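You operate a simulated robot arm through the tools that you are given. There is no shell and no other tool.

Carry out the task below with a simulated robot arm. There is one attempt and no reset: what you move stays moved.

JOB
Aim the yellow-band blower where its display shows heat and run it until the display shows 45 C or less.
Fine: all the way on HIGH if it starts over 60 C, else on LOW; tilt knob tight before it runs; leave it running.

The check looks at the end state, three seconds after you hand in, the way a careful person would. Anything else that was tipped, shoved, dropped, spilled or broken makes it a failure.

ROBOT AND FRAMES
A 7-joint arm with a two-finger parallel gripper, fixed in place. Base frame: the origin is on the floor under the middle of its stand, x ahead of it, y to its left, z up. Units: mm, rad, N and s.
With the tool pointing down near the work surface it reaches from about 100 to 660 mm from the base axis. Its first joint turns from -1.152 to 1.152 rad. Payload 1.57 kg.
The tool frame sits at the grasp point between the pads (the TCP): z along the fingers, y along the line on which they close. The tips reach 30 mm beyond it. Largest opening 80 mm; finger width 17, thickness 12; the body of the gripper, 40 by 82 mm, starts 80 mm behind the TCP.
Orientation is told as [roll, pitch, yaw] about the base's x, y, z axes, in that order, counted from this pose: with the fingers straight down and closing along the base's y, the tool's x points along the base's -x, its y along +y and its z along -z.

CONTROLS
- The arm moves only by the tool jog_arm. Its argument "motion" is text: rows parted by semicolons, each of 7 numbers parted by spaces: the shift along the tool's x, y, z in mm, then the turn, a rotation vector about the tool's x, y, z in rad, then the closure, from 0 (fully open) to 1 (shut). In form: tx ty tz rx ry rz grip; .... A call has 1 to 20 rows; each row shifts and turns the commanded pose from where the row before left it, along the tool's axes as they then stand. Each row takes 0.2 s and may step no farther than 50 mm and 0.15 rad from the row before; otherwise, or with a gripper value out of range, the whole call is refused. Where a pose cannot be reached the arm comes as near as it can. A force on the tool above 60 N (or 10 N above the force at the start of the call, whichever is more), or a blocked arm, ends the call early, and 0.2 s more pass. Each finger travels about 72 mm/s and halts on what it meets, pressing with about 39 N; the grip force reading is that of the motor and also rises with nothing between the fingers. The clock runs only during rows and for 0.2 s after the last one: add rows that do not move to give the fingers time. It gives the time, the measured TCP pose, the force on the tool (base axes), the opening and the grip force at its end, in the units of the frame above (readings bear some noise), with the torque about the TCP (base axes, N m) and any sound that the robot's microphone picked up, and new pictures: "pictures" is both (left out), scene, wrist or none.
- Cameras (640 x 400 px; columns grow to the right, rows downward): "scene" is fixed at [40.3, 418, 1428.7]; the picture's right is [-0.90, -0.43, 0.00], its down [-0.22, 0.46, -0.86] and it looks along [0.37, -0.77, -0.51] (base axes); focal length 313 px, centre (320, 200). "wrist" rides on the gripper at [72, -7, -122] in the tool frame; the picture's right is [0.09, 1.00, 0.00], its down [-0.84, 0.08, -0.54] and it looks along [-0.54, 0.05, 0.84] (tool axes); focal length 238 px, centre (320, 200). There is no depth. A picture from a camera that has moved, and an enlarged one, comes with that camera's place and axes in the base frame and with its lens.
- inspect(camera, box): a new picture of the part [left, top, right, bottom] of that camera's present view, enlarged. It takes no simulated time.
- job_done(): hands the job in; it is judged then, once.

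Places have to be worked out from the pictures, the camera data and where the tool is seen. Open the gripper and draw the arm clear of the work before you hand the job in, unless the task says otherwise.

The tools are called as name(argument=value, ...) on one line, values as JSON. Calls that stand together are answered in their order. jog_arm: Moves the arm, as the interface text tells. Its arguments: {"type":"object","properties":{"motion":{"type":"string"},"pictures":{"type":"string","enum":["both","scene","wrist","none"]}},"required":["motion"]} The other tools are called the same way: inspect (camera, box) takes an enlarged picture of a part of a camera's view; job_done () hands the job in.

At the start:

```text
clock: 0.0
ee_pos: [280.1, -151.8, 1285.8]
tool_rot: [0.001, -0.001, 0.001]
contact_force: [0.6, -0.1, 0.4]
ft_torque: [0.0, 0.02, -0.04]
finger_gap: 80.0
gripper_force: 0.1
```

scene: 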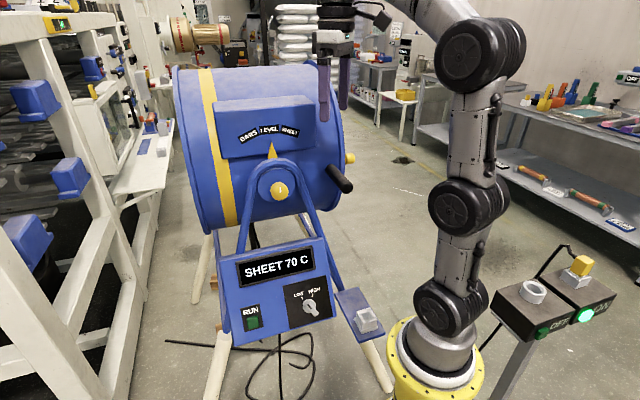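
wrist: 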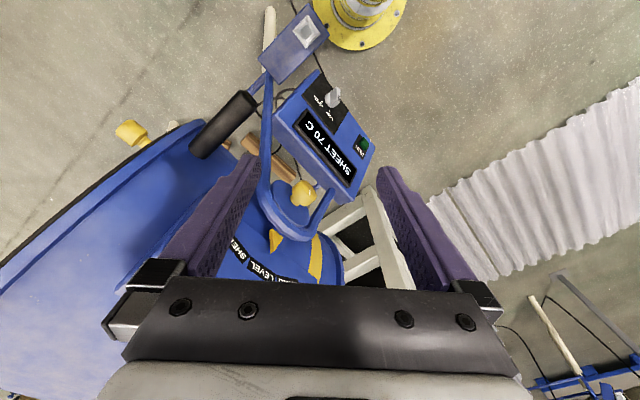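

The pictures show a large blue drum blower with a yellow band, a display reading SHEET 70 C, a tilt scale (BARS/LEVEL/SHEET) and several controls. I'll enlarge the key parts before moving anything.

inspect(camera="scene", box=[160, 50, 360, 175])

inspect(camera="scene", box=[210, 160, 410, 350])

inspect(camera="scene", box=[470, 240, 640, 380])

inspect(camera="wrist", box=[100, 0, 420, 300])

inspect(camera="scene", box=[0, 0, 320, 200])

```text
3.20 times, centred on (260, 112) of scene
camera zoom: at [40.3, 418.0, 1428.7], right [-0.9, -0.43, 0.0], down [-0.22, 0.46, -0.86], along [0.37, -0.77, -0.51], focal length 1001 px, centre (512, 480)
```

zoom: 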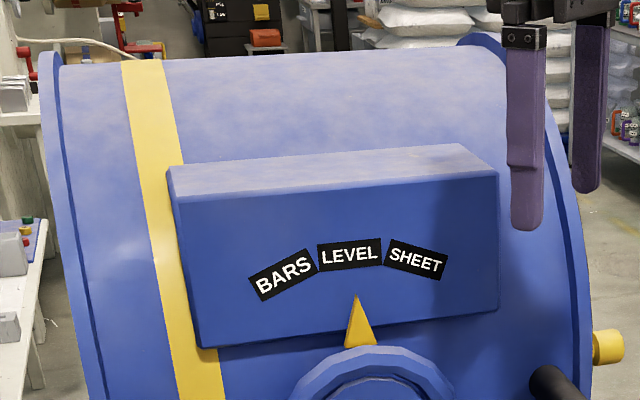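

```text
2.11 times, centred on (310, 255) of scene
camera zoom: at [40.3, 418.0, 1428.7], right [-0.9, -0.43, 0.0], down [-0.22, 0.46, -0.86], along [0.37, -0.77, -0.51], focal length 659 px, centre (341, 84)
```

zoom: 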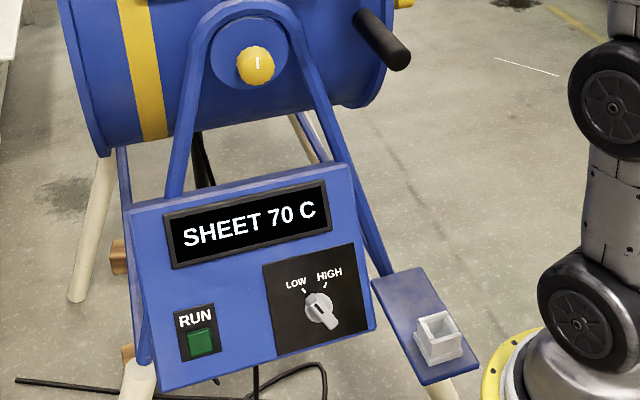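

```text
2.86 times, centred on (555, 310) of scene
camera zoom: at [40.3, 418.0, 1428.7], right [-0.9, -0.43, 0.0], down [-0.22, 0.46, -0.86], along [0.37, -0.77, -0.51], focal length 894 px, centre (-351, -114)
```

zoom: 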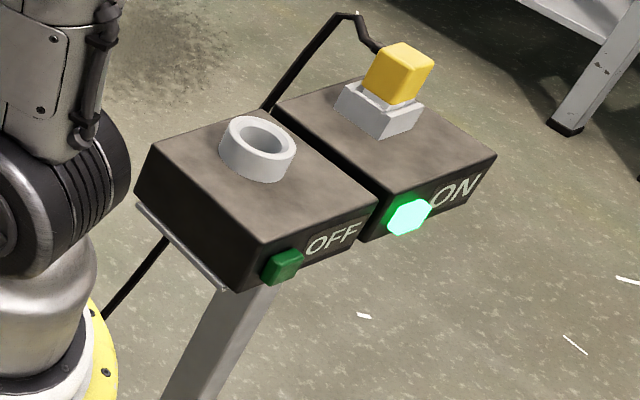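

```text
1.33 times, centred on (260, 150) of wrist
camera zoom: at [207.3, -156.1, 1407.4], right [-0.09, 1.0, 0.0], down [0.84, 0.08, 0.54], along [0.54, 0.05, -0.84], focal length 318 px, centre (400, 267)
```

zoom: 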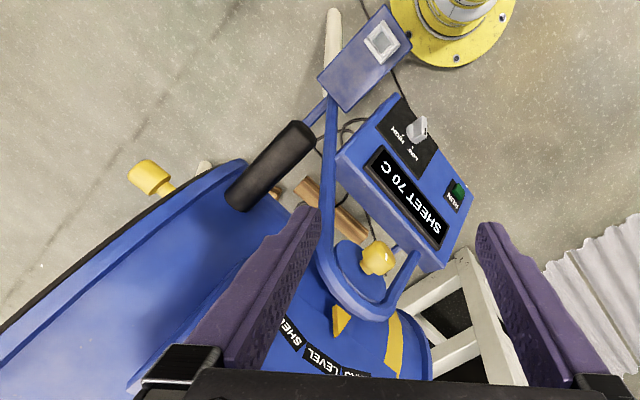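

```text
2.00 times, centred on (160, 100) of scene
camera zoom: at [40.3, 418.0, 1428.7], right [-0.9, -0.43, 0.0], down [-0.22, 0.46, -0.86], along [0.37, -0.77, -0.51], focal length 626 px, centre (640, 400)
```

zoom: 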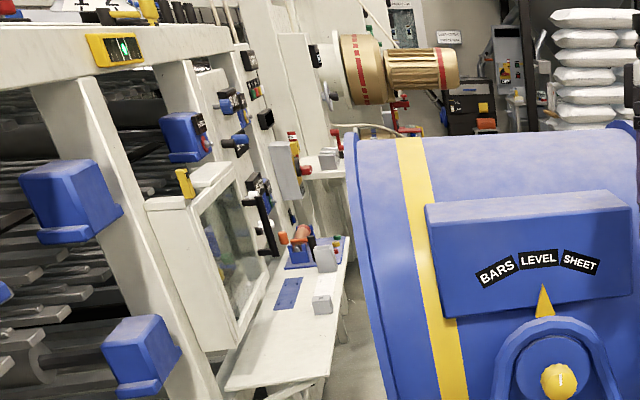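

The display reads SHEET 70 C, the pointer is on LEVEL and the selector appears to be away from HIGH. I'll enlarge the knob, handle, selector and plug area to read their states.

inspect(camera="scene", box=[240, 135, 360, 210])

inspect(camera="scene", box=[280, 275, 344, 325])

inspect(camera="wrist", box=[230, 60, 390, 160])

inspect(camera="wrist", box=[220, 160, 380, 260])

inspect(camera="wrist", box=[100, 60, 300, 185])

```text
5.33 times, centred on (300, 172) of scene
camera zoom: at [40.3, 418.0, 1428.7], right [-0.9, -0.43, 0.0], down [-0.22, 0.46, -0.86], along [0.37, -0.77, -0.51], focal length 1669 px, centre (427, 347)
```

zoom: 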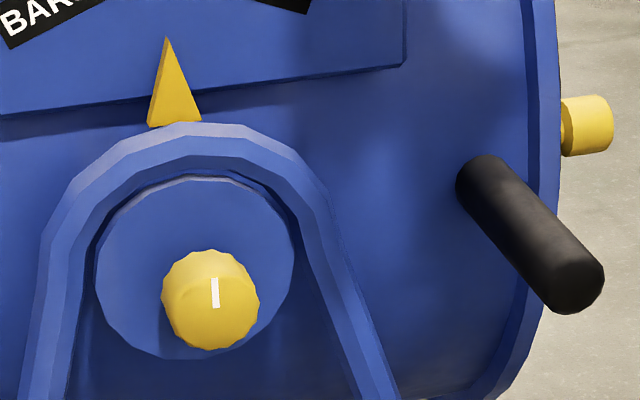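

```text
8.00 times, centred on (312, 300) of scene
camera zoom: at [40.3, 418.0, 1428.7], right [-0.9, -0.43, 0.0], down [-0.22, 0.46, -0.86], along [0.37, -0.77, -0.51], focal length 2504 px, centre (384, -600)
```

zoom: 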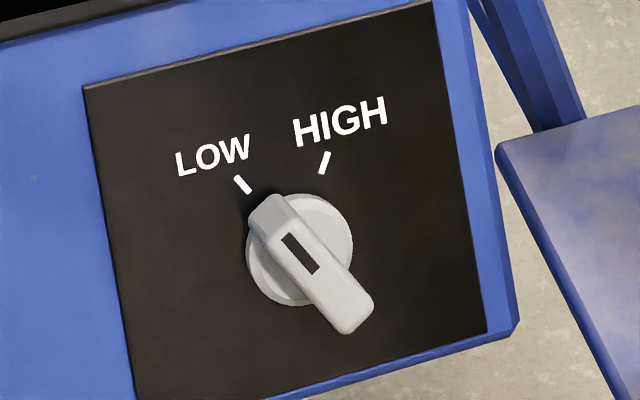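

```text
4.00 times, centred on (310, 110) of wrist
camera zoom: at [207.3, -156.1, 1407.4], right [-0.09, 1.0, 0.0], down [0.84, 0.08, 0.54], along [0.54, 0.05, -0.84], focal length 953 px, centre (360, 560)
```

zoom: 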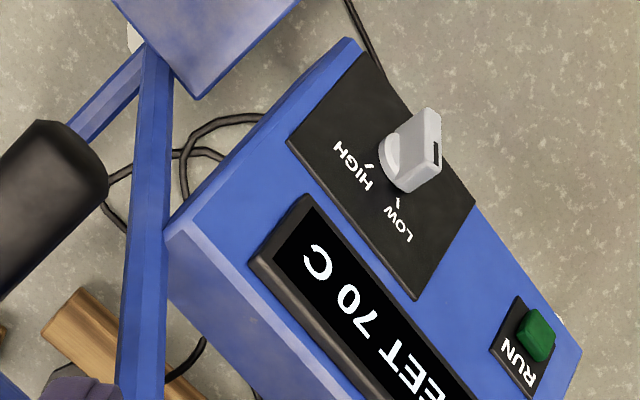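

```text
4.00 times, centred on (300, 210) of wrist
camera zoom: at [207.3, -156.1, 1407.4], right [-0.09, 1.0, 0.0], down [0.84, 0.08, 0.54], along [0.54, 0.05, -0.84], focal length 953 px, centre (400, 160)
```

zoom: 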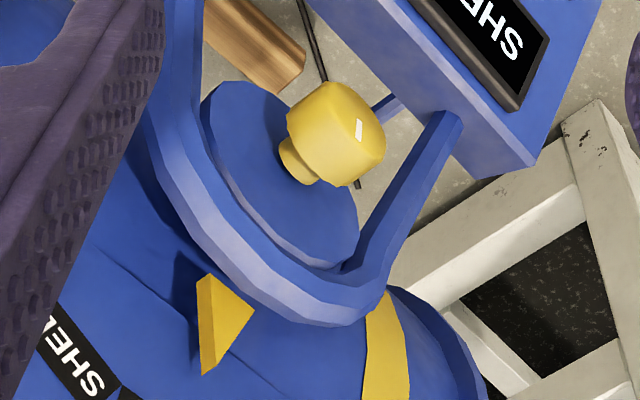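

```text
3.20 times, centred on (200, 122) of wrist
camera zoom: at [207.3, -156.1, 1407.4], right [-0.09, 1.0, 0.0], down [0.84, 0.08, 0.54], along [0.54, 0.05, -0.84], focal length 763 px, centre (704, 448)
```

zoom: 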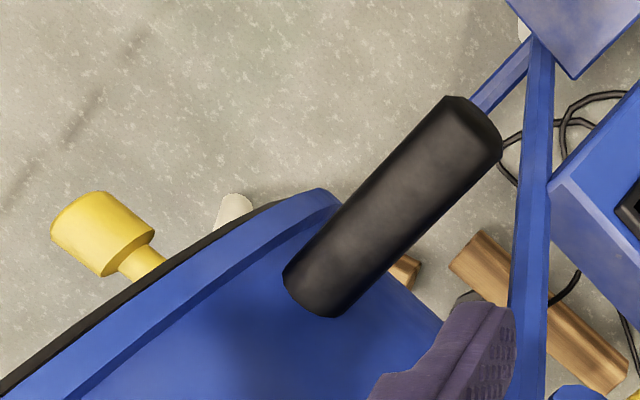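

Estimates from matching the two views: tilt knob about (434,-166,1039) with its axis along roughly (0.69,-0.72,0), handle tip about (278,-252,1045), RUN about (440,-5,716), selector about (320,-110,721). I'll move the arm out in front of the knob and start swinging the tool toward horizontal.

jog_arm(motion="-5 35 20 0 0 0 0; -5 35 20 0 0 0 0; -5 30 20 0 0 0 0; 0 0 0 0 -0.14 0 0; 0 0 0 0 -0.14 0 0; 0 0 0 0 -0.14 0 0; 0 0 0 0 -0.14 0 0; 0 0 0 0 -0.14 0 0; 0 0 0 0 0 0 0", pictures="both")

```text
clock: 2.0
ee_pos: [294.6, -50.2, 1226.5]
tool_rot: [-0.001, -0.702, -0.001]
contact_force: [0.3, -0.4, -0.7]
ft_torque: [-0.02, -0.03, -0.02]
finger_gap: 80.0
gripper_force: 0.0
camera wrist: at [159.8, -56.2, 1271.7], right [-0.07, 1.0, -0.06], down [0.29, 0.08, 0.95], along [0.95, 0.05, -0.29], focal length 238 px, centre (320, 200)
```

scene: 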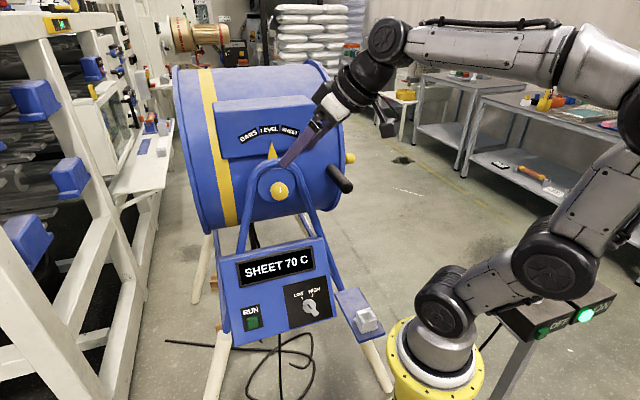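
wrist: 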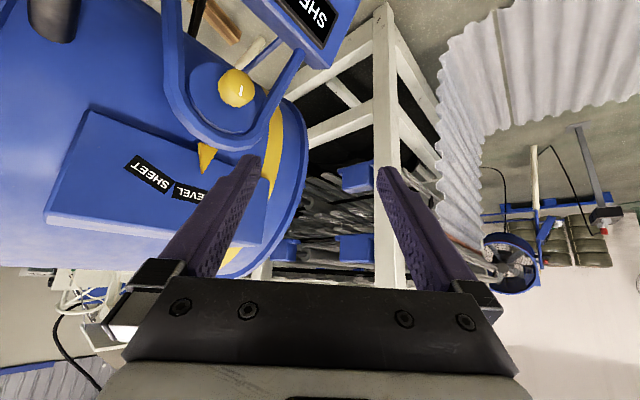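

The arm swung up cleanly and the wrist now sees the knob and scale. I'll continue pitching to horizontal and begin yawing toward the knob axis, watching the elbow near the plug boxes.

jog_arm(motion="0 0 0 0 -0.14 0 0; 0 0 0 0 -0.14 0 0; 0 0 0 0 -0.14 0 0; 0 0 0 0 -0.14 0 0; 0 0 0 0 -0.14 0 0; 0 0 0 0 -0.14 0 0; 0 0 0 0 0 0 0", pictures="both")

```text
clock: 3.6
ee_pos: [294.5, -51.0, 1226.9]
tool_rot: [-0.026, -1.541, 0.027]
contact_force: [0.9, -0.4, 0.7]
ft_torque: [-0.02, -0.02, 0.02]
finger_gap: 80.0
gripper_force: 0.0
camera wrist: at [169.6, -56.1, 1157.6], right [0.0, 1.0, -0.09], down [-0.52, 0.08, 0.85], along [0.86, 0.05, 0.51], focal length 238 px, centre (320, 200)
```

scene: 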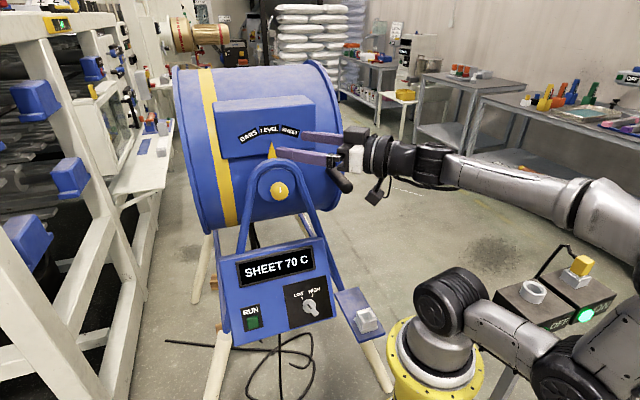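
wrist: 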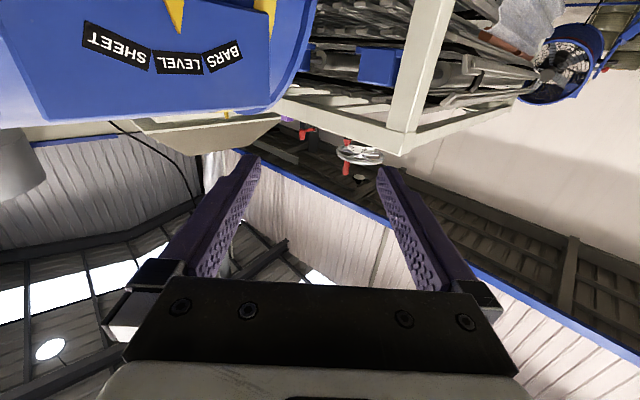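

The elbow folded down near the plug post while the camera looks upward; moving the tool forward should raise it. I'll yaw toward the knob axis while advancing a little, then check clearance.

jog_arm(motion="0 0 10 0.14 0 0 0; 0 0 10 0.14 0 0 0; 0 0 10 0.14 0 0 0; 0 0 10 0.14 0 0 0; 0 0 10 0.14 0 0 0; 0 0 0 0.1 -0.03 0 0; 0 0 0 0 0 0 0", pictures="both")

```text
clock: 5.2
ee_pos: [342.2, -62.3, 1224.2]
tool_rot: [-1.979, -1.549, 1.181]
contact_force: [0.0, -0.4, 0.1]
ft_torque: [0.0, -0.01, -0.03]
finger_gap: 79.8
gripper_force: 0.1
out of reach, approached as far as the arm can: row 2
camera wrist: at [250.9, 18.7, 1151.5], right [0.71, 0.69, -0.11], down [-0.32, 0.46, 0.83], along [0.63, -0.56, 0.55], focal length 238 px, centre (320, 200)
```

scene: 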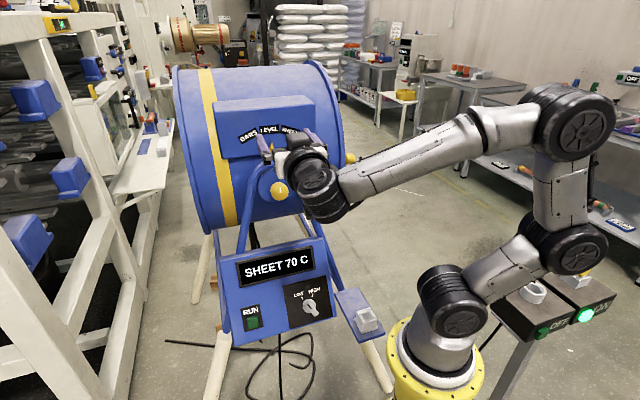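
wrist: 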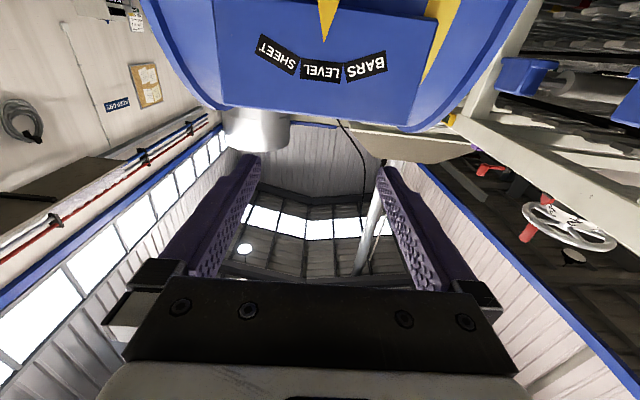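

Tool now points about along the knob axis, at roughly 140 mm standoff, with the elbow clear. Next I lower to the knob height in two steps and view the knob.

jog_arm(motion="35 0 0 0 0 0 0; 35 0 0 0 0 0 0; 35 0 0 0 0 0 0; 35 0 0 0 0 0 0; 0 0 0 0 0 0 0", pictures="both")

```text
clock: 6.4
ee_pos: [341.0, -66.7, 1084.7]
tool_rot: [-1.985, -1.547, 1.187]
contact_force: [0.5, 0.6, 0.2]
ft_torque: [-0.03, -0.01, -0.01]
finger_gap: 79.8
gripper_force: 0.0
camera wrist: at [250.1, 15.5, 1011.1], right [0.71, 0.69, -0.11], down [-0.32, 0.46, 0.83], along [0.63, -0.56, 0.55], focal length 238 px, centre (320, 200)
```

scene: 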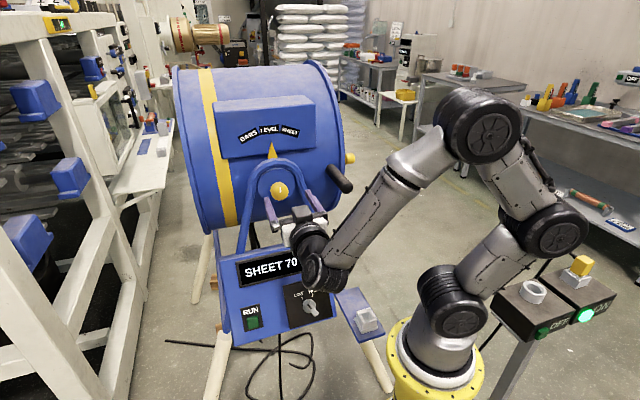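
wrist: 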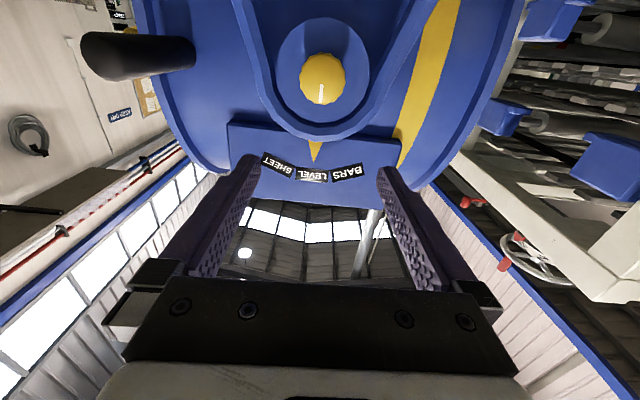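

The knob is nearly centered in azimuth; I'll zoom on it to refine the axis and see its length and any tight/loose markings.

inspect(camera="wrist", box=[260, 10, 388, 130])

inspect(camera="scene", box=[250, 165, 330, 225])

```text
3.33 times, centred on (324, 70) of wrist
camera zoom: at [250.1, 15.5, 1011.1], right [0.71, 0.69, -0.11], down [-0.32, 0.46, 0.83], along [0.63, -0.56, 0.55], focal length 794 px, centre (307, 633)
```

zoom: 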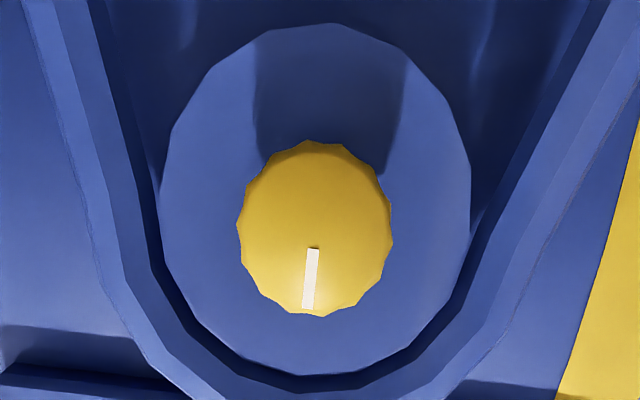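

```text
6.67 times, centred on (290, 195) of scene
camera zoom: at [40.3, 418.0, 1428.7], right [-0.9, -0.43, 0.0], down [-0.22, 0.46, -0.86], along [0.37, -0.77, -0.51], focal length 2086 px, centre (520, 233)
```

zoom: 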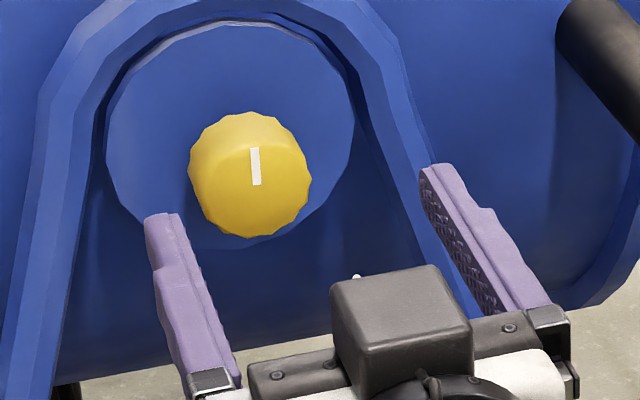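

The knob's front face centre works out to about (427,-157,1039), with the axis at about -45° azimuth, which is almost the tool's direction. I'll lower 47 mm and then advance 70 mm with the fingers open.

jog_arm(motion="24 0 0 0 0 0 0; 23 0 0 0 0 0 0; 0 0 35 0 0 0 0; 0 0 35 0 0 0 0; 0 0 0 0 0 0 0; 0 0 0 0 0 0 0", pictures="both")

```text
clock: 7.8
ee_pos: [386.4, -119.2, 1037.4]
tool_rot: [-1.948, -1.547, 1.149]
contact_force: [0.5, 0.0, 0.1]
ft_torque: [0.01, -0.05, -0.02]
finger_gap: 79.8
gripper_force: 0.0
camera wrist: at [296.5, -38.3, 963.6], right [0.71, 0.69, -0.11], down [-0.31, 0.46, 0.83], along [0.63, -0.56, 0.55], focal length 238 px, centre (320, 200)
```

scene: 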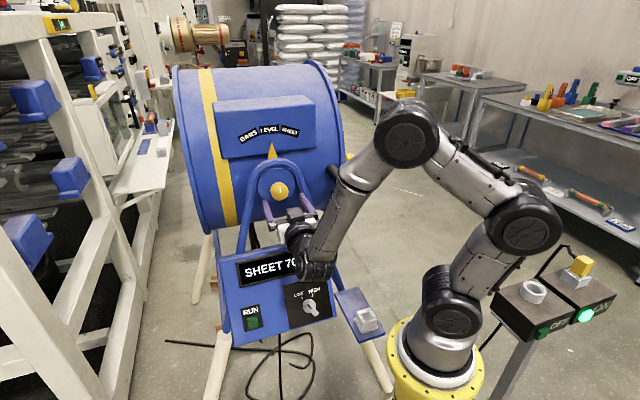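
wrist: 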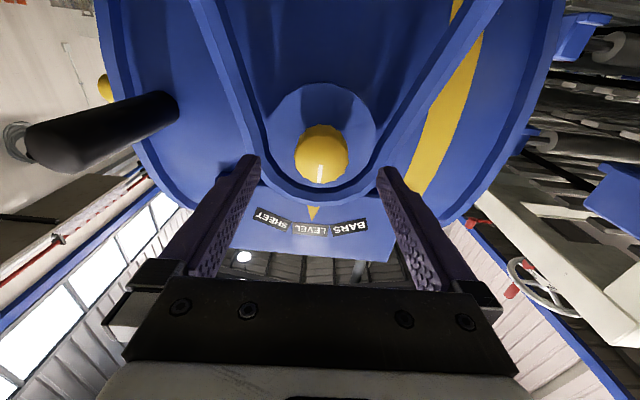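

The picture shows the knob centred on the tool axis, about 50 mm ahead. I'll advance 47 mm so the fingers straddle it, then close and check the grip.

jog_arm(motion="0 0 24 0 0 0 0; 0 0 23 0 0 0 0; 0 0 0 0 0 0 0; 0 0 0 0 0 0 0", pictures="both")

inspect(camera="wrist", box=[200, 100, 440, 250])

inspect(camera="scene", box=[240, 150, 360, 225])

```text
clock: 8.8
ee_pos: [421.3, -152.3, 1037.7]
tool_rot: [-1.948, -1.547, 1.15]
contact_force: [-0.5, -0.8, -0.4]
ft_torque: [0.01, -0.02, -0.05]
finger_gap: 80.1
gripper_force: 0.0
camera wrist: at [330.3, -70.5, 964.7], right [0.71, 0.69, -0.11], down [-0.31, 0.46, 0.83], along [0.63, -0.56, 0.55], focal length 238 px, centre (320, 200)
```

scene: 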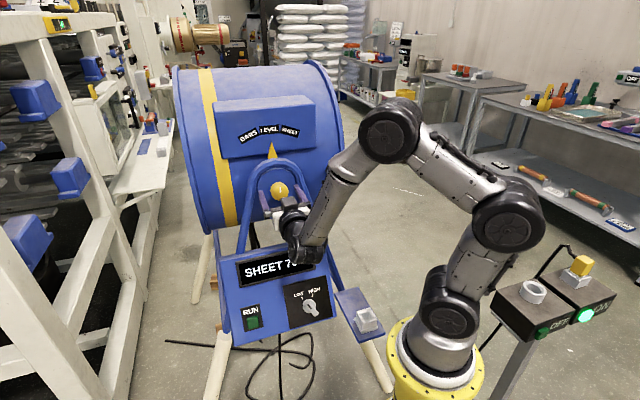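
wrist: 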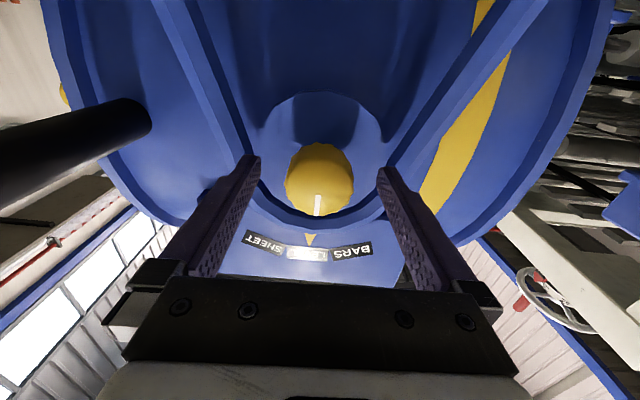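

```text
2.67 times, centred on (320, 175) of wrist
camera zoom: at [330.3, -70.5, 964.7], right [0.71, 0.69, -0.11], down [-0.31, 0.46, 0.83], along [0.63, -0.56, 0.55], focal length 636 px, centre (320, 267)
```

zoom: 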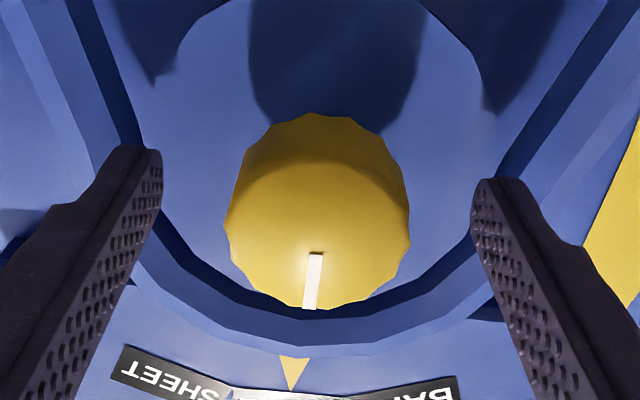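

```text
5.33 times, centred on (300, 188) of scene
camera zoom: at [40.3, 418.0, 1428.7], right [-0.9, -0.43, 0.0], down [-0.22, 0.46, -0.86], along [0.37, -0.77, -0.51], focal length 1669 px, centre (427, 267)
```

zoom: 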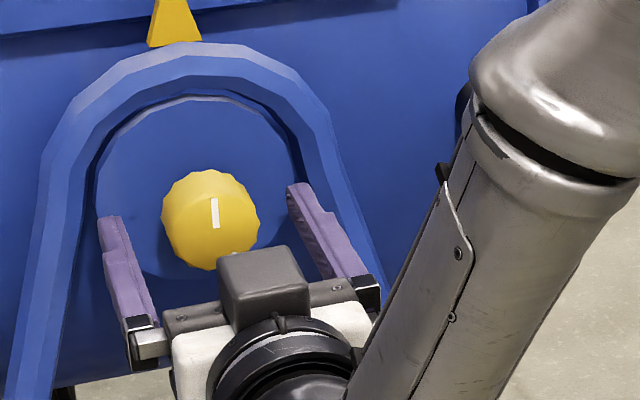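

The fingers straddle the knob symmetrically with the tips not touching the hub. I'll close on the knob now.

jog_arm(motion="0 0 0 0 0 0 0.3; 0 0 0 0 0 0 0.5; 0 0 0 0 0 0 1; 0 0 0 0 0 0 1; 0 0 0 0 0 0 1", pictures="wrist")

```text
clock: 10.0
ee_pos: [421.5, -152.1, 1038.0]
tool_rot: [-1.951, -1.549, 1.15]
contact_force: [-2.2, -4.1, 0.5]
ft_torque: [-0.02, 0.01, 1.13]
finger_gap: 43.8
gripper_force: 45.0
camera wrist: at [330.1, -70.5, 964.7], right [0.71, 0.69, -0.11], down [-0.31, 0.46, 0.83], along [0.63, -0.56, 0.55], focal length 238 px, centre (320, 200)
```

wrist: 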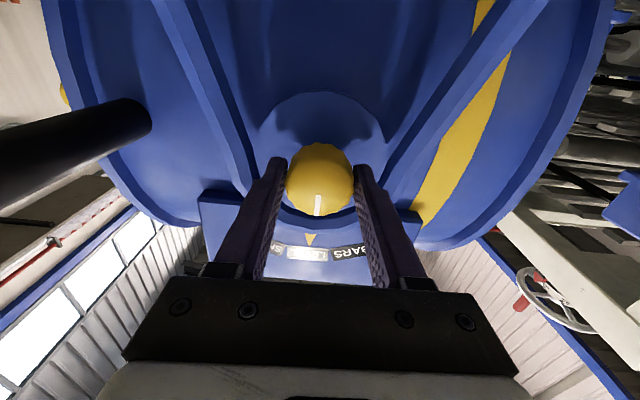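

Knob is held (gap 43.8 mm). I'll try turning it counterclockwise as seen from the front (−tool z) a little and read the torque to learn whether it was tight.

jog_arm(motion="0 0 0 0 0 -0.1 1; 0 0 0 0 0 -0.1 1; 0 0 0 0 0 -0.1 1; 0 0 0 0 0 0 1", pictures="wrist")

```text
clock: 11.0
ee_pos: [421.4, -152.4, 1038.9]
tool_rot: [-1.589, -1.248, 0.788]
contact_force: [-3.0, -13.0, -2.8]
ft_torque: [0.21, 0.14, 0.66]
finger_gap: 44.0
gripper_force: 45.1
camera wrist: at [314.7, -85.0, 970.8], right [0.66, 0.64, -0.4], down [-0.14, 0.63, 0.77], along [0.74, -0.45, 0.5], focal length 238 px, centre (320, 200)
```

wrist: 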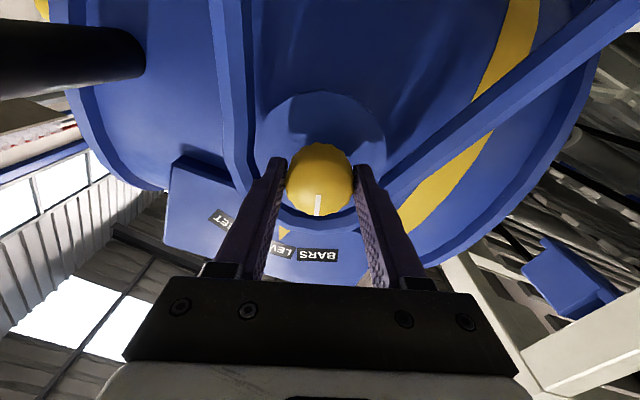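

The knob follows the gripper easily at low torque with LEVEL still under the pointer. I'll keep loosening counterclockwise in steps and watch for a stop.

jog_arm(motion="0 0 0 0 0 -0.12 1; 0 0 0 0 0 -0.12 1; 0 0 0 0 0 -0.12 1; 0 0 0 0 0 -0.12 1; 0 0 0 0 0 -0.12 1; 0 0 0 0 0 0 1", pictures="both")

```text
clock: 12.4
ee_pos: [420.3, -154.1, 1038.9]
tool_rot: [-1.58, -0.648, 0.769]
contact_force: [-12.8, -22.4, 1.8]
ft_torque: [0.6, 0.57, 0.55]
finger_gap: 43.9
gripper_force: 45.0
camera wrist: at [291.2, -107.2, 999.1], right [0.39, 0.36, -0.85], down [0.14, 0.89, 0.44], along [0.91, -0.29, 0.29], focal length 238 px, centre (320, 200)
```

scene: 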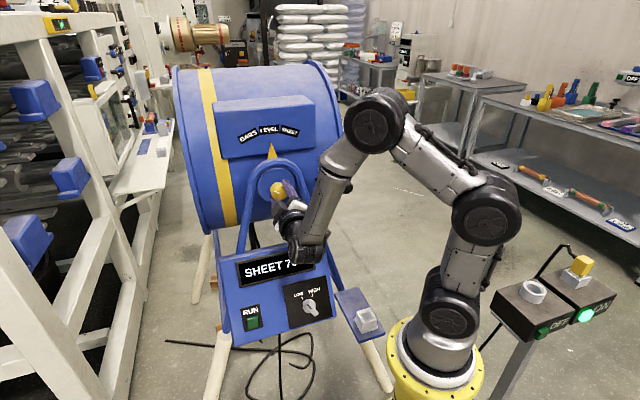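
wrist: 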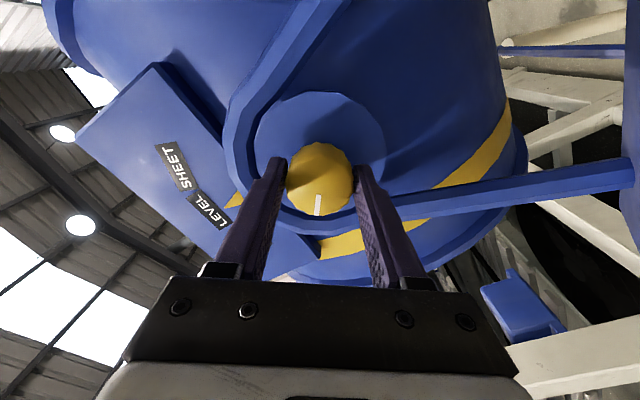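

The mark has turned about 0.9 rad with the grip. There's a small side load, so I'll shift 3 mm to relieve it and keep loosening to find the end of travel.

jog_arm(motion="2.3 -1.9 0 0 0 0 1; 0 0 0 0 0 -0.12 1; 0 0 0 0 0 -0.12 1; 0 0 0 0 0 -0.12 1; 0 0 0 0 0 -0.12 1; 0 0 0 0 0 -0.12 1; 0 0 0 0 0 0 1", pictures="wrist")

```text
clock: 14.0
ee_pos: [419.7, -152.8, 1040.6]
tool_rot: [-1.583, -0.049, 0.775]
contact_force: [-0.2, -1.0, 10.6]
ft_torque: [0.66, 0.7, 0.26]
finger_gap: 43.8
gripper_force: 45.5
camera wrist: at [282.5, -115.7, 1040.7], right [-0.02, -0.04, -1.0], down [0.22, 0.97, -0.04], along [0.97, -0.22, -0.01], focal length 238 px, centre (320, 200)
```

wrist: 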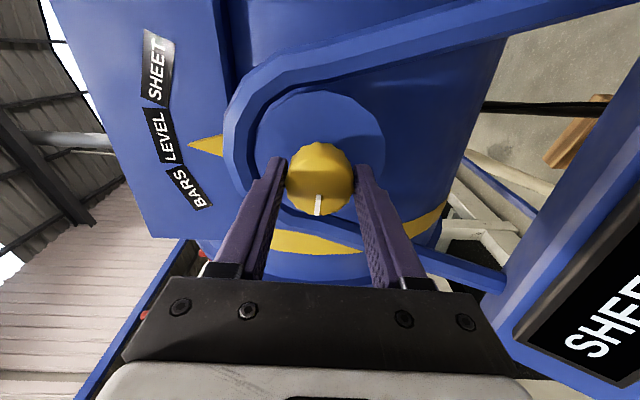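

The knob has turned about 1.5 rad with no stop yet and almost no torque. I'll turn it a little further to see if an end stop appears.

jog_arm(motion="-1.5 1 0 0 0 -0.12 1; 0 0 0 0 0 -0.12 1; 0 0 0 0 0 -0.12 1; 0 0 0 0 0 -0.12 1; 0 0 0 0 0 0 1", pictures="wrist")

```text
clock: 15.2
ee_pos: [420.6, -152.4, 1039.8]
tool_rot: [-1.585, 0.429, 0.766]
contact_force: [6.1, -5.1, 20.9]
ft_torque: [1.17, -0.19, 0.05]
finger_gap: 43.8
gripper_force: 44.8
camera wrist: at [290.0, -107.3, 1073.3], right [-0.35, -0.36, -0.87], down [0.15, 0.89, -0.43], along [0.93, -0.28, -0.26], focal length 238 px, centre (320, 200)
```

wrist: 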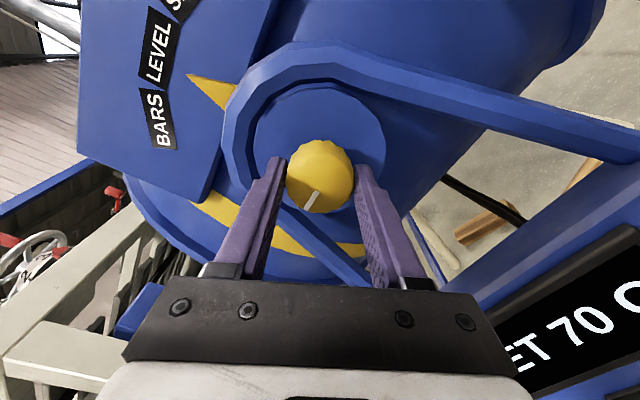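

The mark slipped relative to the fingers and torque rose to about 1 N·m: the knob hit its loose stop after roughly 90°, so it should now be loose. I'll open, back straight out, and unwind the wrist.

jog_arm(motion="0 0 0 0 0 0.1 1; 0 0 0 0 0 0 0; 0 0 0 0 0 0 0; 0 0 0 0 0 0 0; 0 0 -30 0 0 0 0; 0 0 -35 0 0 0 0; 0 0 -35 0 0 0 0; 0 0 -30 0 0 0.14 0; 0 0 0 0 0 0.14 0; 0 0 0 0 0 0.14 0; 0 0 0 0 0 0.14 0; 0 0 0 0 0 0.14 0; 0 0 0 0 0 0.14 0; 0 0 0 0 0 0.14 0", pictures="both")

```text
clock: 18.2
ee_pos: [329.8, -58.3, 1036.8]
tool_rot: [-1.581, -0.651, 0.777]
contact_force: [-0.4, -0.2, 0.0]
ft_torque: [0.0, -0.02, -0.02]
finger_gap: 79.9
gripper_force: 0.1
camera wrist: at [200.8, -14.3, 997.0], right [0.39, 0.37, -0.85], down [0.13, 0.89, 0.44], along [0.91, -0.28, 0.29], focal length 238 px, centre (320, 200)
```

scene: 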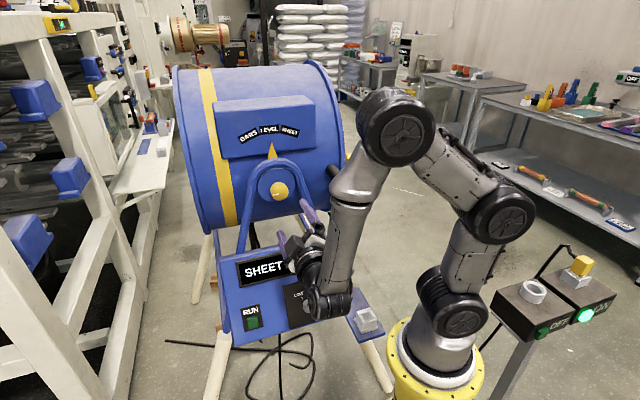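
wrist: 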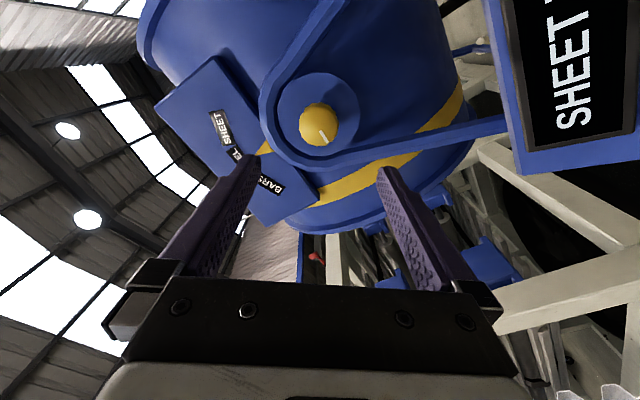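

The drum stayed at LEVEL after loosening. I'll finish unwinding the wrist, rise to z≈1226, and pitch the tool back to pointing down.

jog_arm(motion="0 0 0 0 0 0.14 0; 0 0 0 0 0 0.14 0; 0 0 0 0 0 0.14 0; 0 0 0 0 0 0.14 0; 0 0 0 0 0 0.14 0; 0 0 0 0 0 0.14 0; 0 0 0 0 0 0.06 0; -40 0 0 0 0 0 0; -40 0 0 0 0 0 0; -40 0 0 0 0 0 0; -40 0 0 0 0 0 0; -30 0 0 0 0 0 0; 0 0 0 0 0 0 0", pictures="both")

```text
clock: 21.0
ee_pos: [332.7, -53.9, 1228.9]
tool_rot: [-1.913, -1.546, 1.114]
contact_force: [0.2, -0.2, 0.8]
ft_torque: [-0.03, 0.0, 0.03]
finger_gap: 79.9
gripper_force: 0.1
camera wrist: at [241.4, 27.4, 1154.9], right [0.71, 0.69, -0.11], down [-0.31, 0.46, 0.83], along [0.63, -0.56, 0.55], focal length 238 px, centre (320, 200)
```

scene: 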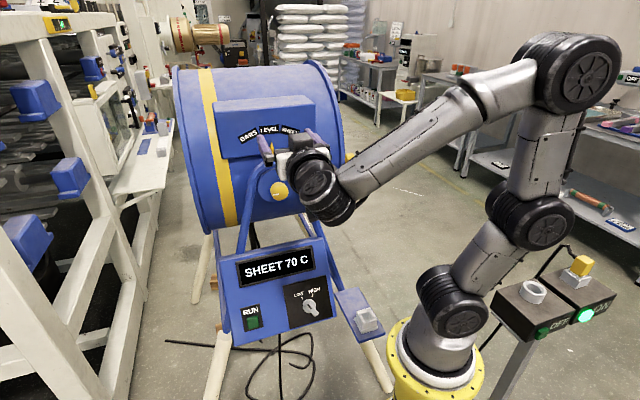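
wrist: 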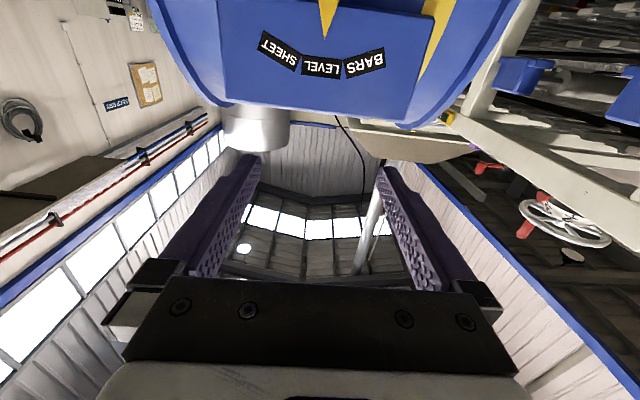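

Next I pitch the tool to point straight down, keeping the -45° yaw so the fingers will close across the handle.

jog_arm(motion="0 0 0 0 0.142 0 0; 0 0 0 0 0.142 0 0; 0 0 0 0 0.142 0 0; 0 0 0 0 0.142 0 0; 0 0 0 0 0.142 0 0; 0 0 0 0 0.142 0 0; 0 0 0 0 0.142 0 0; 0 0 0 0 0.142 0 0; 0 0 0 0 0.142 0 0; 0 0 0 0 0.142 0 0; 0 0 0 0 0.142 0 0; 0 0 0 0 0 0 0", pictures="both")

```text
clock: 23.6
ee_pos: [331.9, -33.4, 1224.5]
tool_rot: [-0.14, -0.25, -0.794]
contact_force: [-0.8, 0.6, -0.1]
ft_torque: [0.0, -0.01, 0.0]
finger_gap: 80.0
gripper_force: 0.1
out of reach, approached as far as the arm can: row 9, 10, 11
camera wrist: at [267.8, 45.4, 1323.3], right [0.66, 0.73, -0.16], down [0.59, -0.38, 0.72], along [0.46, -0.57, -0.68], focal length 238 px, centre (320, 200)
```

scene: 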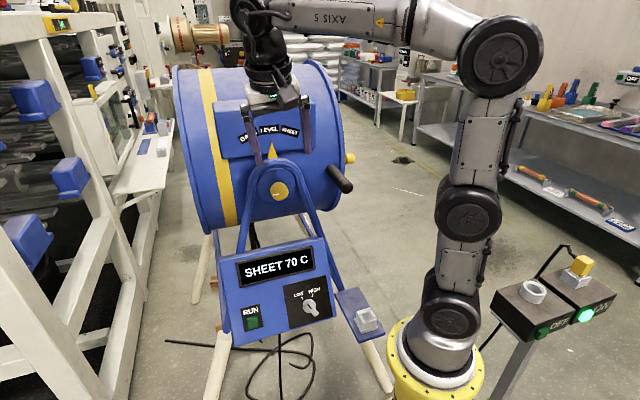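
wrist: 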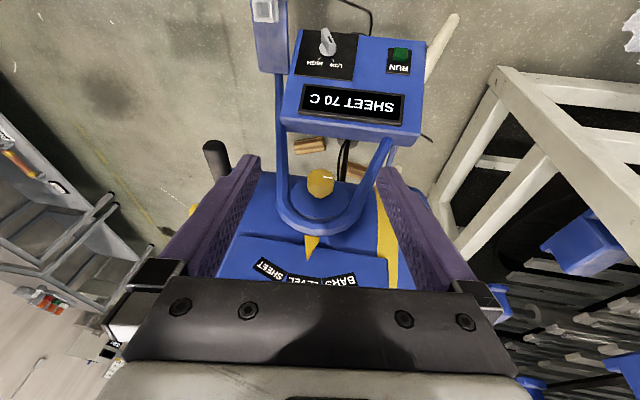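

The vertical pose wasn't fully reachable at that height, so the tool is still tilted about 15°. I'll shift sideways and down toward the handle's side, which should restore reach, and then check the pose.

jog_arm(motion="0 -45 20 0 0 0 0; 0 -45 20 0 0 0 0; 0 -45 20 0 0 0 0; 0 -40 20 0 0 0 0; 0 0 0 0 0 0 0; 0 0 0 0 0 0 0", pictures="both")

```text
clock: 25.0
ee_pos: [217.4, -149.1, 1164.1]
tool_rot: [-0.177, -0.27, -0.789]
contact_force: [0.4, 0.1, 0.1]
ft_torque: [0.01, 0.02, 0.0]
finger_gap: 80.2
gripper_force: 0.0
out of reach, approached as far as the arm can: row 2, 3, 4
camera wrist: at [155.8, -66.2, 1261.5], right [0.67, 0.72, -0.19], down [0.59, -0.35, 0.72], along [0.45, -0.6, -0.66], focal length 238 px, centre (320, 200)
```

scene: 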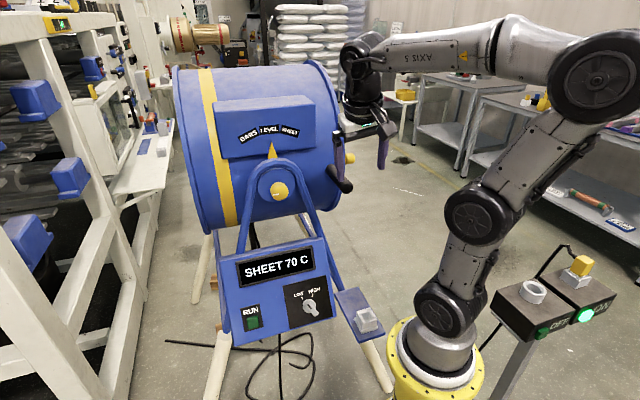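
wrist: 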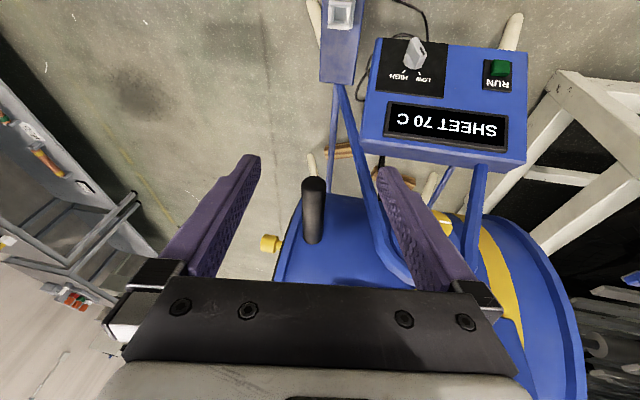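

The commanded tilt carried over, so I'll level the tool with a small rotation here, where vertical should be reachable. I'll check the pose before heading to the handle.

jog_arm(motion="-15 0 0 -0.056 0.09 0 0; -15 0 0 -0.056 0.09 0 0; -15 0 0 -0.056 0.09 0 0; 0 0 0 0 0 0 0; 0 0 0 0 0 0 0", pictures="both")

```text
clock: 26.2
ee_pos: [248.4, -150.8, 1153.7]
tool_rot: [-0.215, -0.181, -0.803]
contact_force: [0.7, 0.0, -0.6]
ft_torque: [0.03, 0.0, -0.02]
finger_gap: 80.1
gripper_force: 0.0
out of reach, approached as far as the arm can: row 1, 2, 3
camera wrist: at [197.8, -69.4, 1259.0], right [0.66, 0.71, -0.23], down [0.65, -0.39, 0.66], along [0.38, -0.58, -0.72], focal length 238 px, centre (320, 200)
```

scene: 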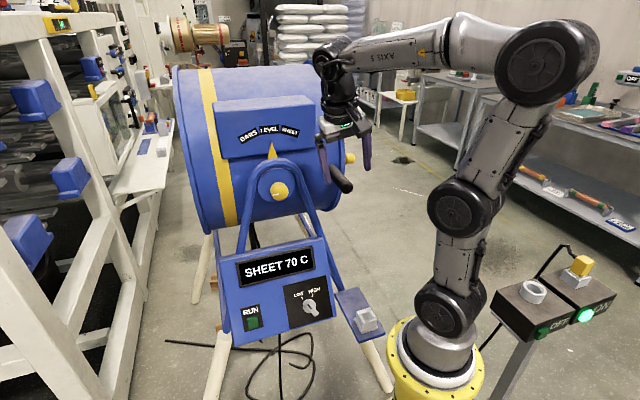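
wrist: 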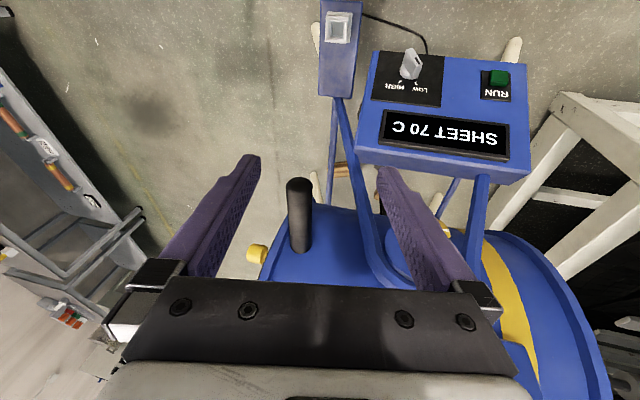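

A wrist joint limit seems to keep a ~13° lean, which is acceptable for gripping a round handle and leans the same way the drum must tilt. I'll keep this orientation and go to a point just above the handle.

jog_arm(motion="-35 -6.4 15.5 0 0 0 0; -35 -6.4 15.5 0 0 0 0; -34 -6.3 15.4 0 0 0 0; 0 0 0 0 0 0 0; 0 0 0 0 0 0 0", pictures="both")

```text
clock: 27.4
ee_pos: [303.4, -250.1, 1131.9]
tool_rot: [-0.224, -0.186, -0.805]
contact_force: [-0.2, -0.6, 0.4]
ft_torque: [-0.01, 0.0, -0.03]
finger_gap: 80.1
gripper_force: 0.0
camera wrist: at [253.0, -168.2, 1236.4], right [0.66, 0.71, -0.23], down [0.65, -0.39, 0.66], along [0.38, -0.59, -0.72], focal length 238 px, centre (320, 200)
```

scene: 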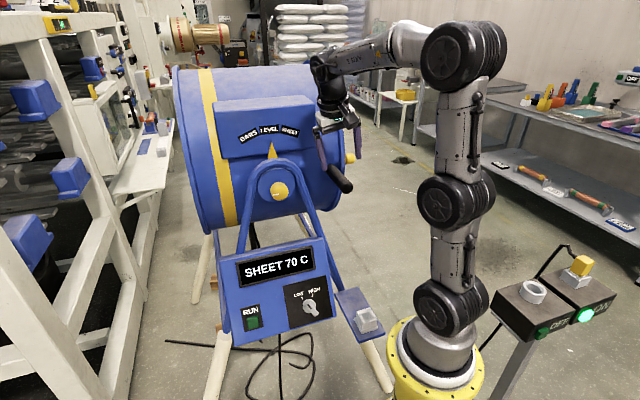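
wrist: 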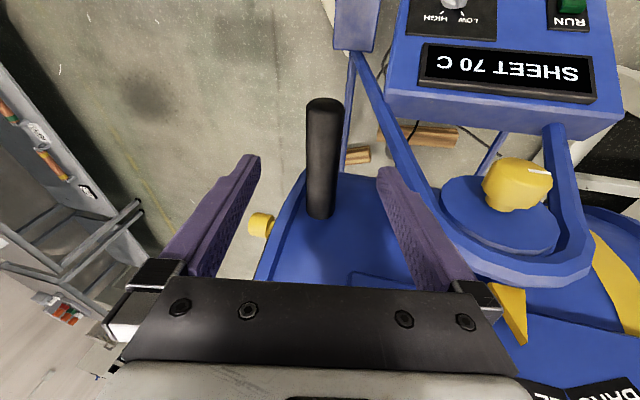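

The handle lies between the fingers' paths, about 4 mm off to the tool's +y. I'll descend 88 mm along the tool axis with that correction so the pads straddle the handle.

jog_arm(motion="0 3.5 30 0 0 0 0; 0 0 30 0 0 0 0; 0 0 28 0 0 0 0; 0 0 0 0 0 0 0; 0 0 0 0 0 0 0", pictures="both")

```text
clock: 28.6
ee_pos: [303.3, -271.9, 1046.7]
tool_rot: [-0.215, -0.181, -0.803]
contact_force: [-0.1, -1.0, -0.4]
ft_torque: [-0.03, -0.01, -0.01]
finger_gap: 79.8
gripper_force: 0.1
camera wrist: at [252.2, -190.6, 1152.7], right [0.66, 0.71, -0.23], down [0.64, -0.39, 0.66], along [0.38, -0.58, -0.72], focal length 238 px, centre (320, 200)
```

scene: 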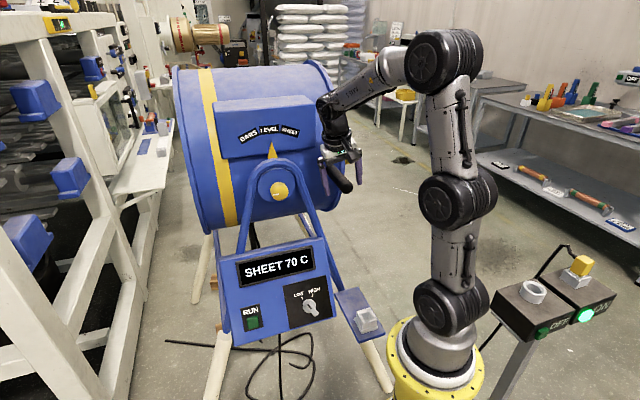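
wrist: 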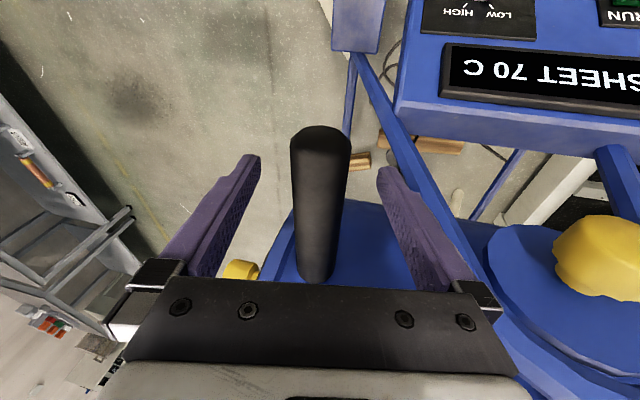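

The handle is centred between the pads at the TCP. Closing on it.

jog_arm(motion="0 0 0 0 0 0 0.4; 0 0 0 0 0 0 1; 0 0 0 0 0 0 1; 0 0 0 0 0 0 1; 0 0 0 0 0 0 1", pictures="wrist")

```text
clock: 29.8
ee_pos: [302.7, -270.9, 1048.6]
tool_rot: [-0.217, -0.182, -0.803]
contact_force: [-5.5, -5.9, 0.8]
ft_torque: [0.06, 0.18, 0.55]
finger_gap: 34.7
gripper_force: 42.1
camera wrist: at [251.8, -191.0, 1153.0], right [0.66, 0.71, -0.23], down [0.65, -0.39, 0.66], along [0.38, -0.58, -0.72], focal length 238 px, centre (320, 200)
```

wrist: 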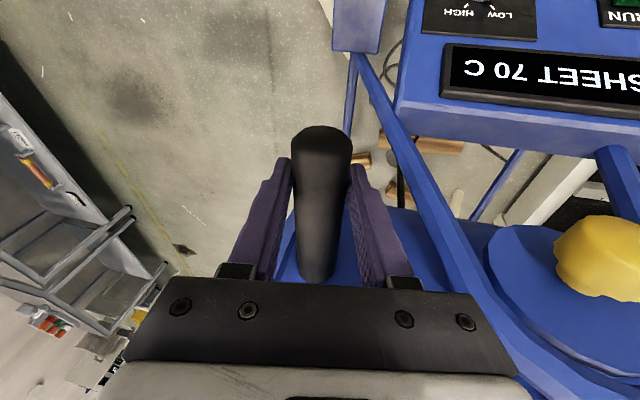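

Handle is gripped (34.7 mm). I'll start swinging the drum: an arc about the pivot (radius ~168 mm) lifting the handle so SHEET moves toward the pointer, first about 8° to see whether it moves freely.

jog_arm(motion="-1.1 -0.75 -5.75 0.0346 -0.002 -0.006 1; -1.1 -0.75 -5.75 0.0346 -0.002 -0.006 1; -1.1 -0.75 -5.75 0.0346 -0.002 -0.006 1; -1.1 -0.75 -5.75 0.0346 -0.002 -0.006 1; 0 0 0 0 0 0 1", pictures="both")

inspect(camera="scene", box=[220, 100, 348, 180])

```text
clock: 31.0
ee_pos: [303.8, -269.8, 1072.4]
tool_rot: [-0.362, -0.181, -0.778]
contact_force: [-13.2, -10.7, -0.5]
ft_torque: [0.64, 1.14, 0.66]
finger_gap: 34.6
gripper_force: 42.6
camera wrist: at [264.6, -178.5, 1173.6], right [0.63, 0.68, -0.36], down [0.71, -0.33, 0.62], along [0.31, -0.65, -0.69], focal length 238 px, centre (320, 200)
```

scene: 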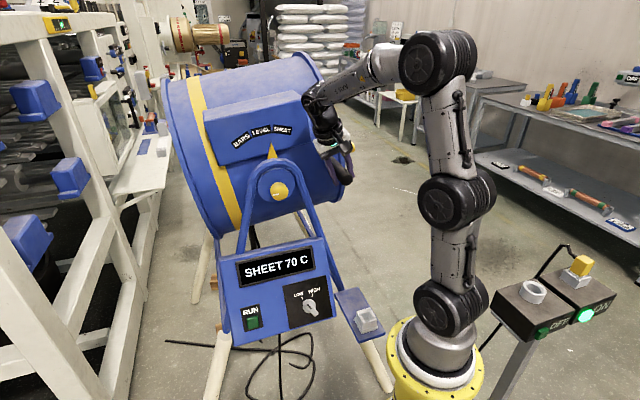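
wrist: 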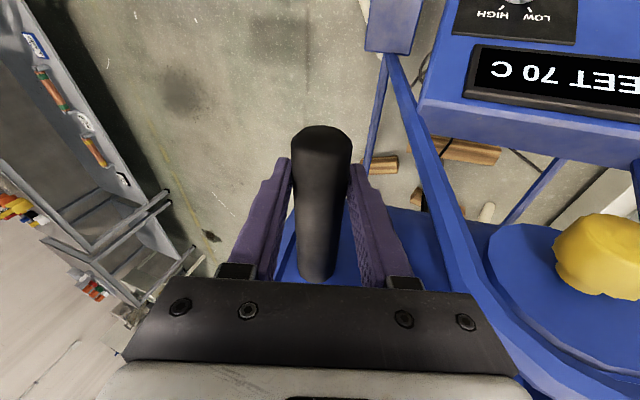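

```text
5.00 times, centred on (284, 140) of scene
camera zoom: at [40.0, 417.6, 1428.8], right [-0.9, -0.43, 0.0], down [-0.22, 0.46, -0.86], along [0.37, -0.77, -0.51], focal length 1565 px, centre (500, 500)
```

zoom: 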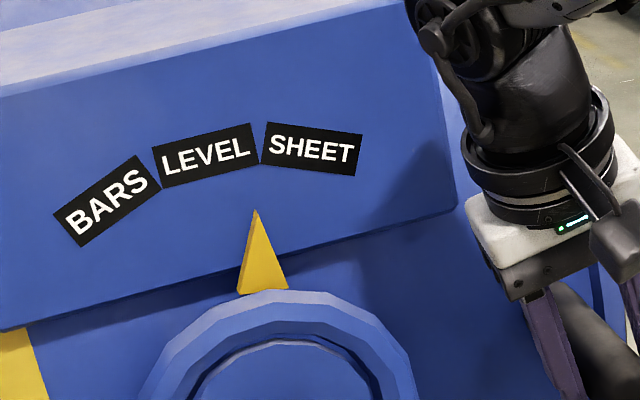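

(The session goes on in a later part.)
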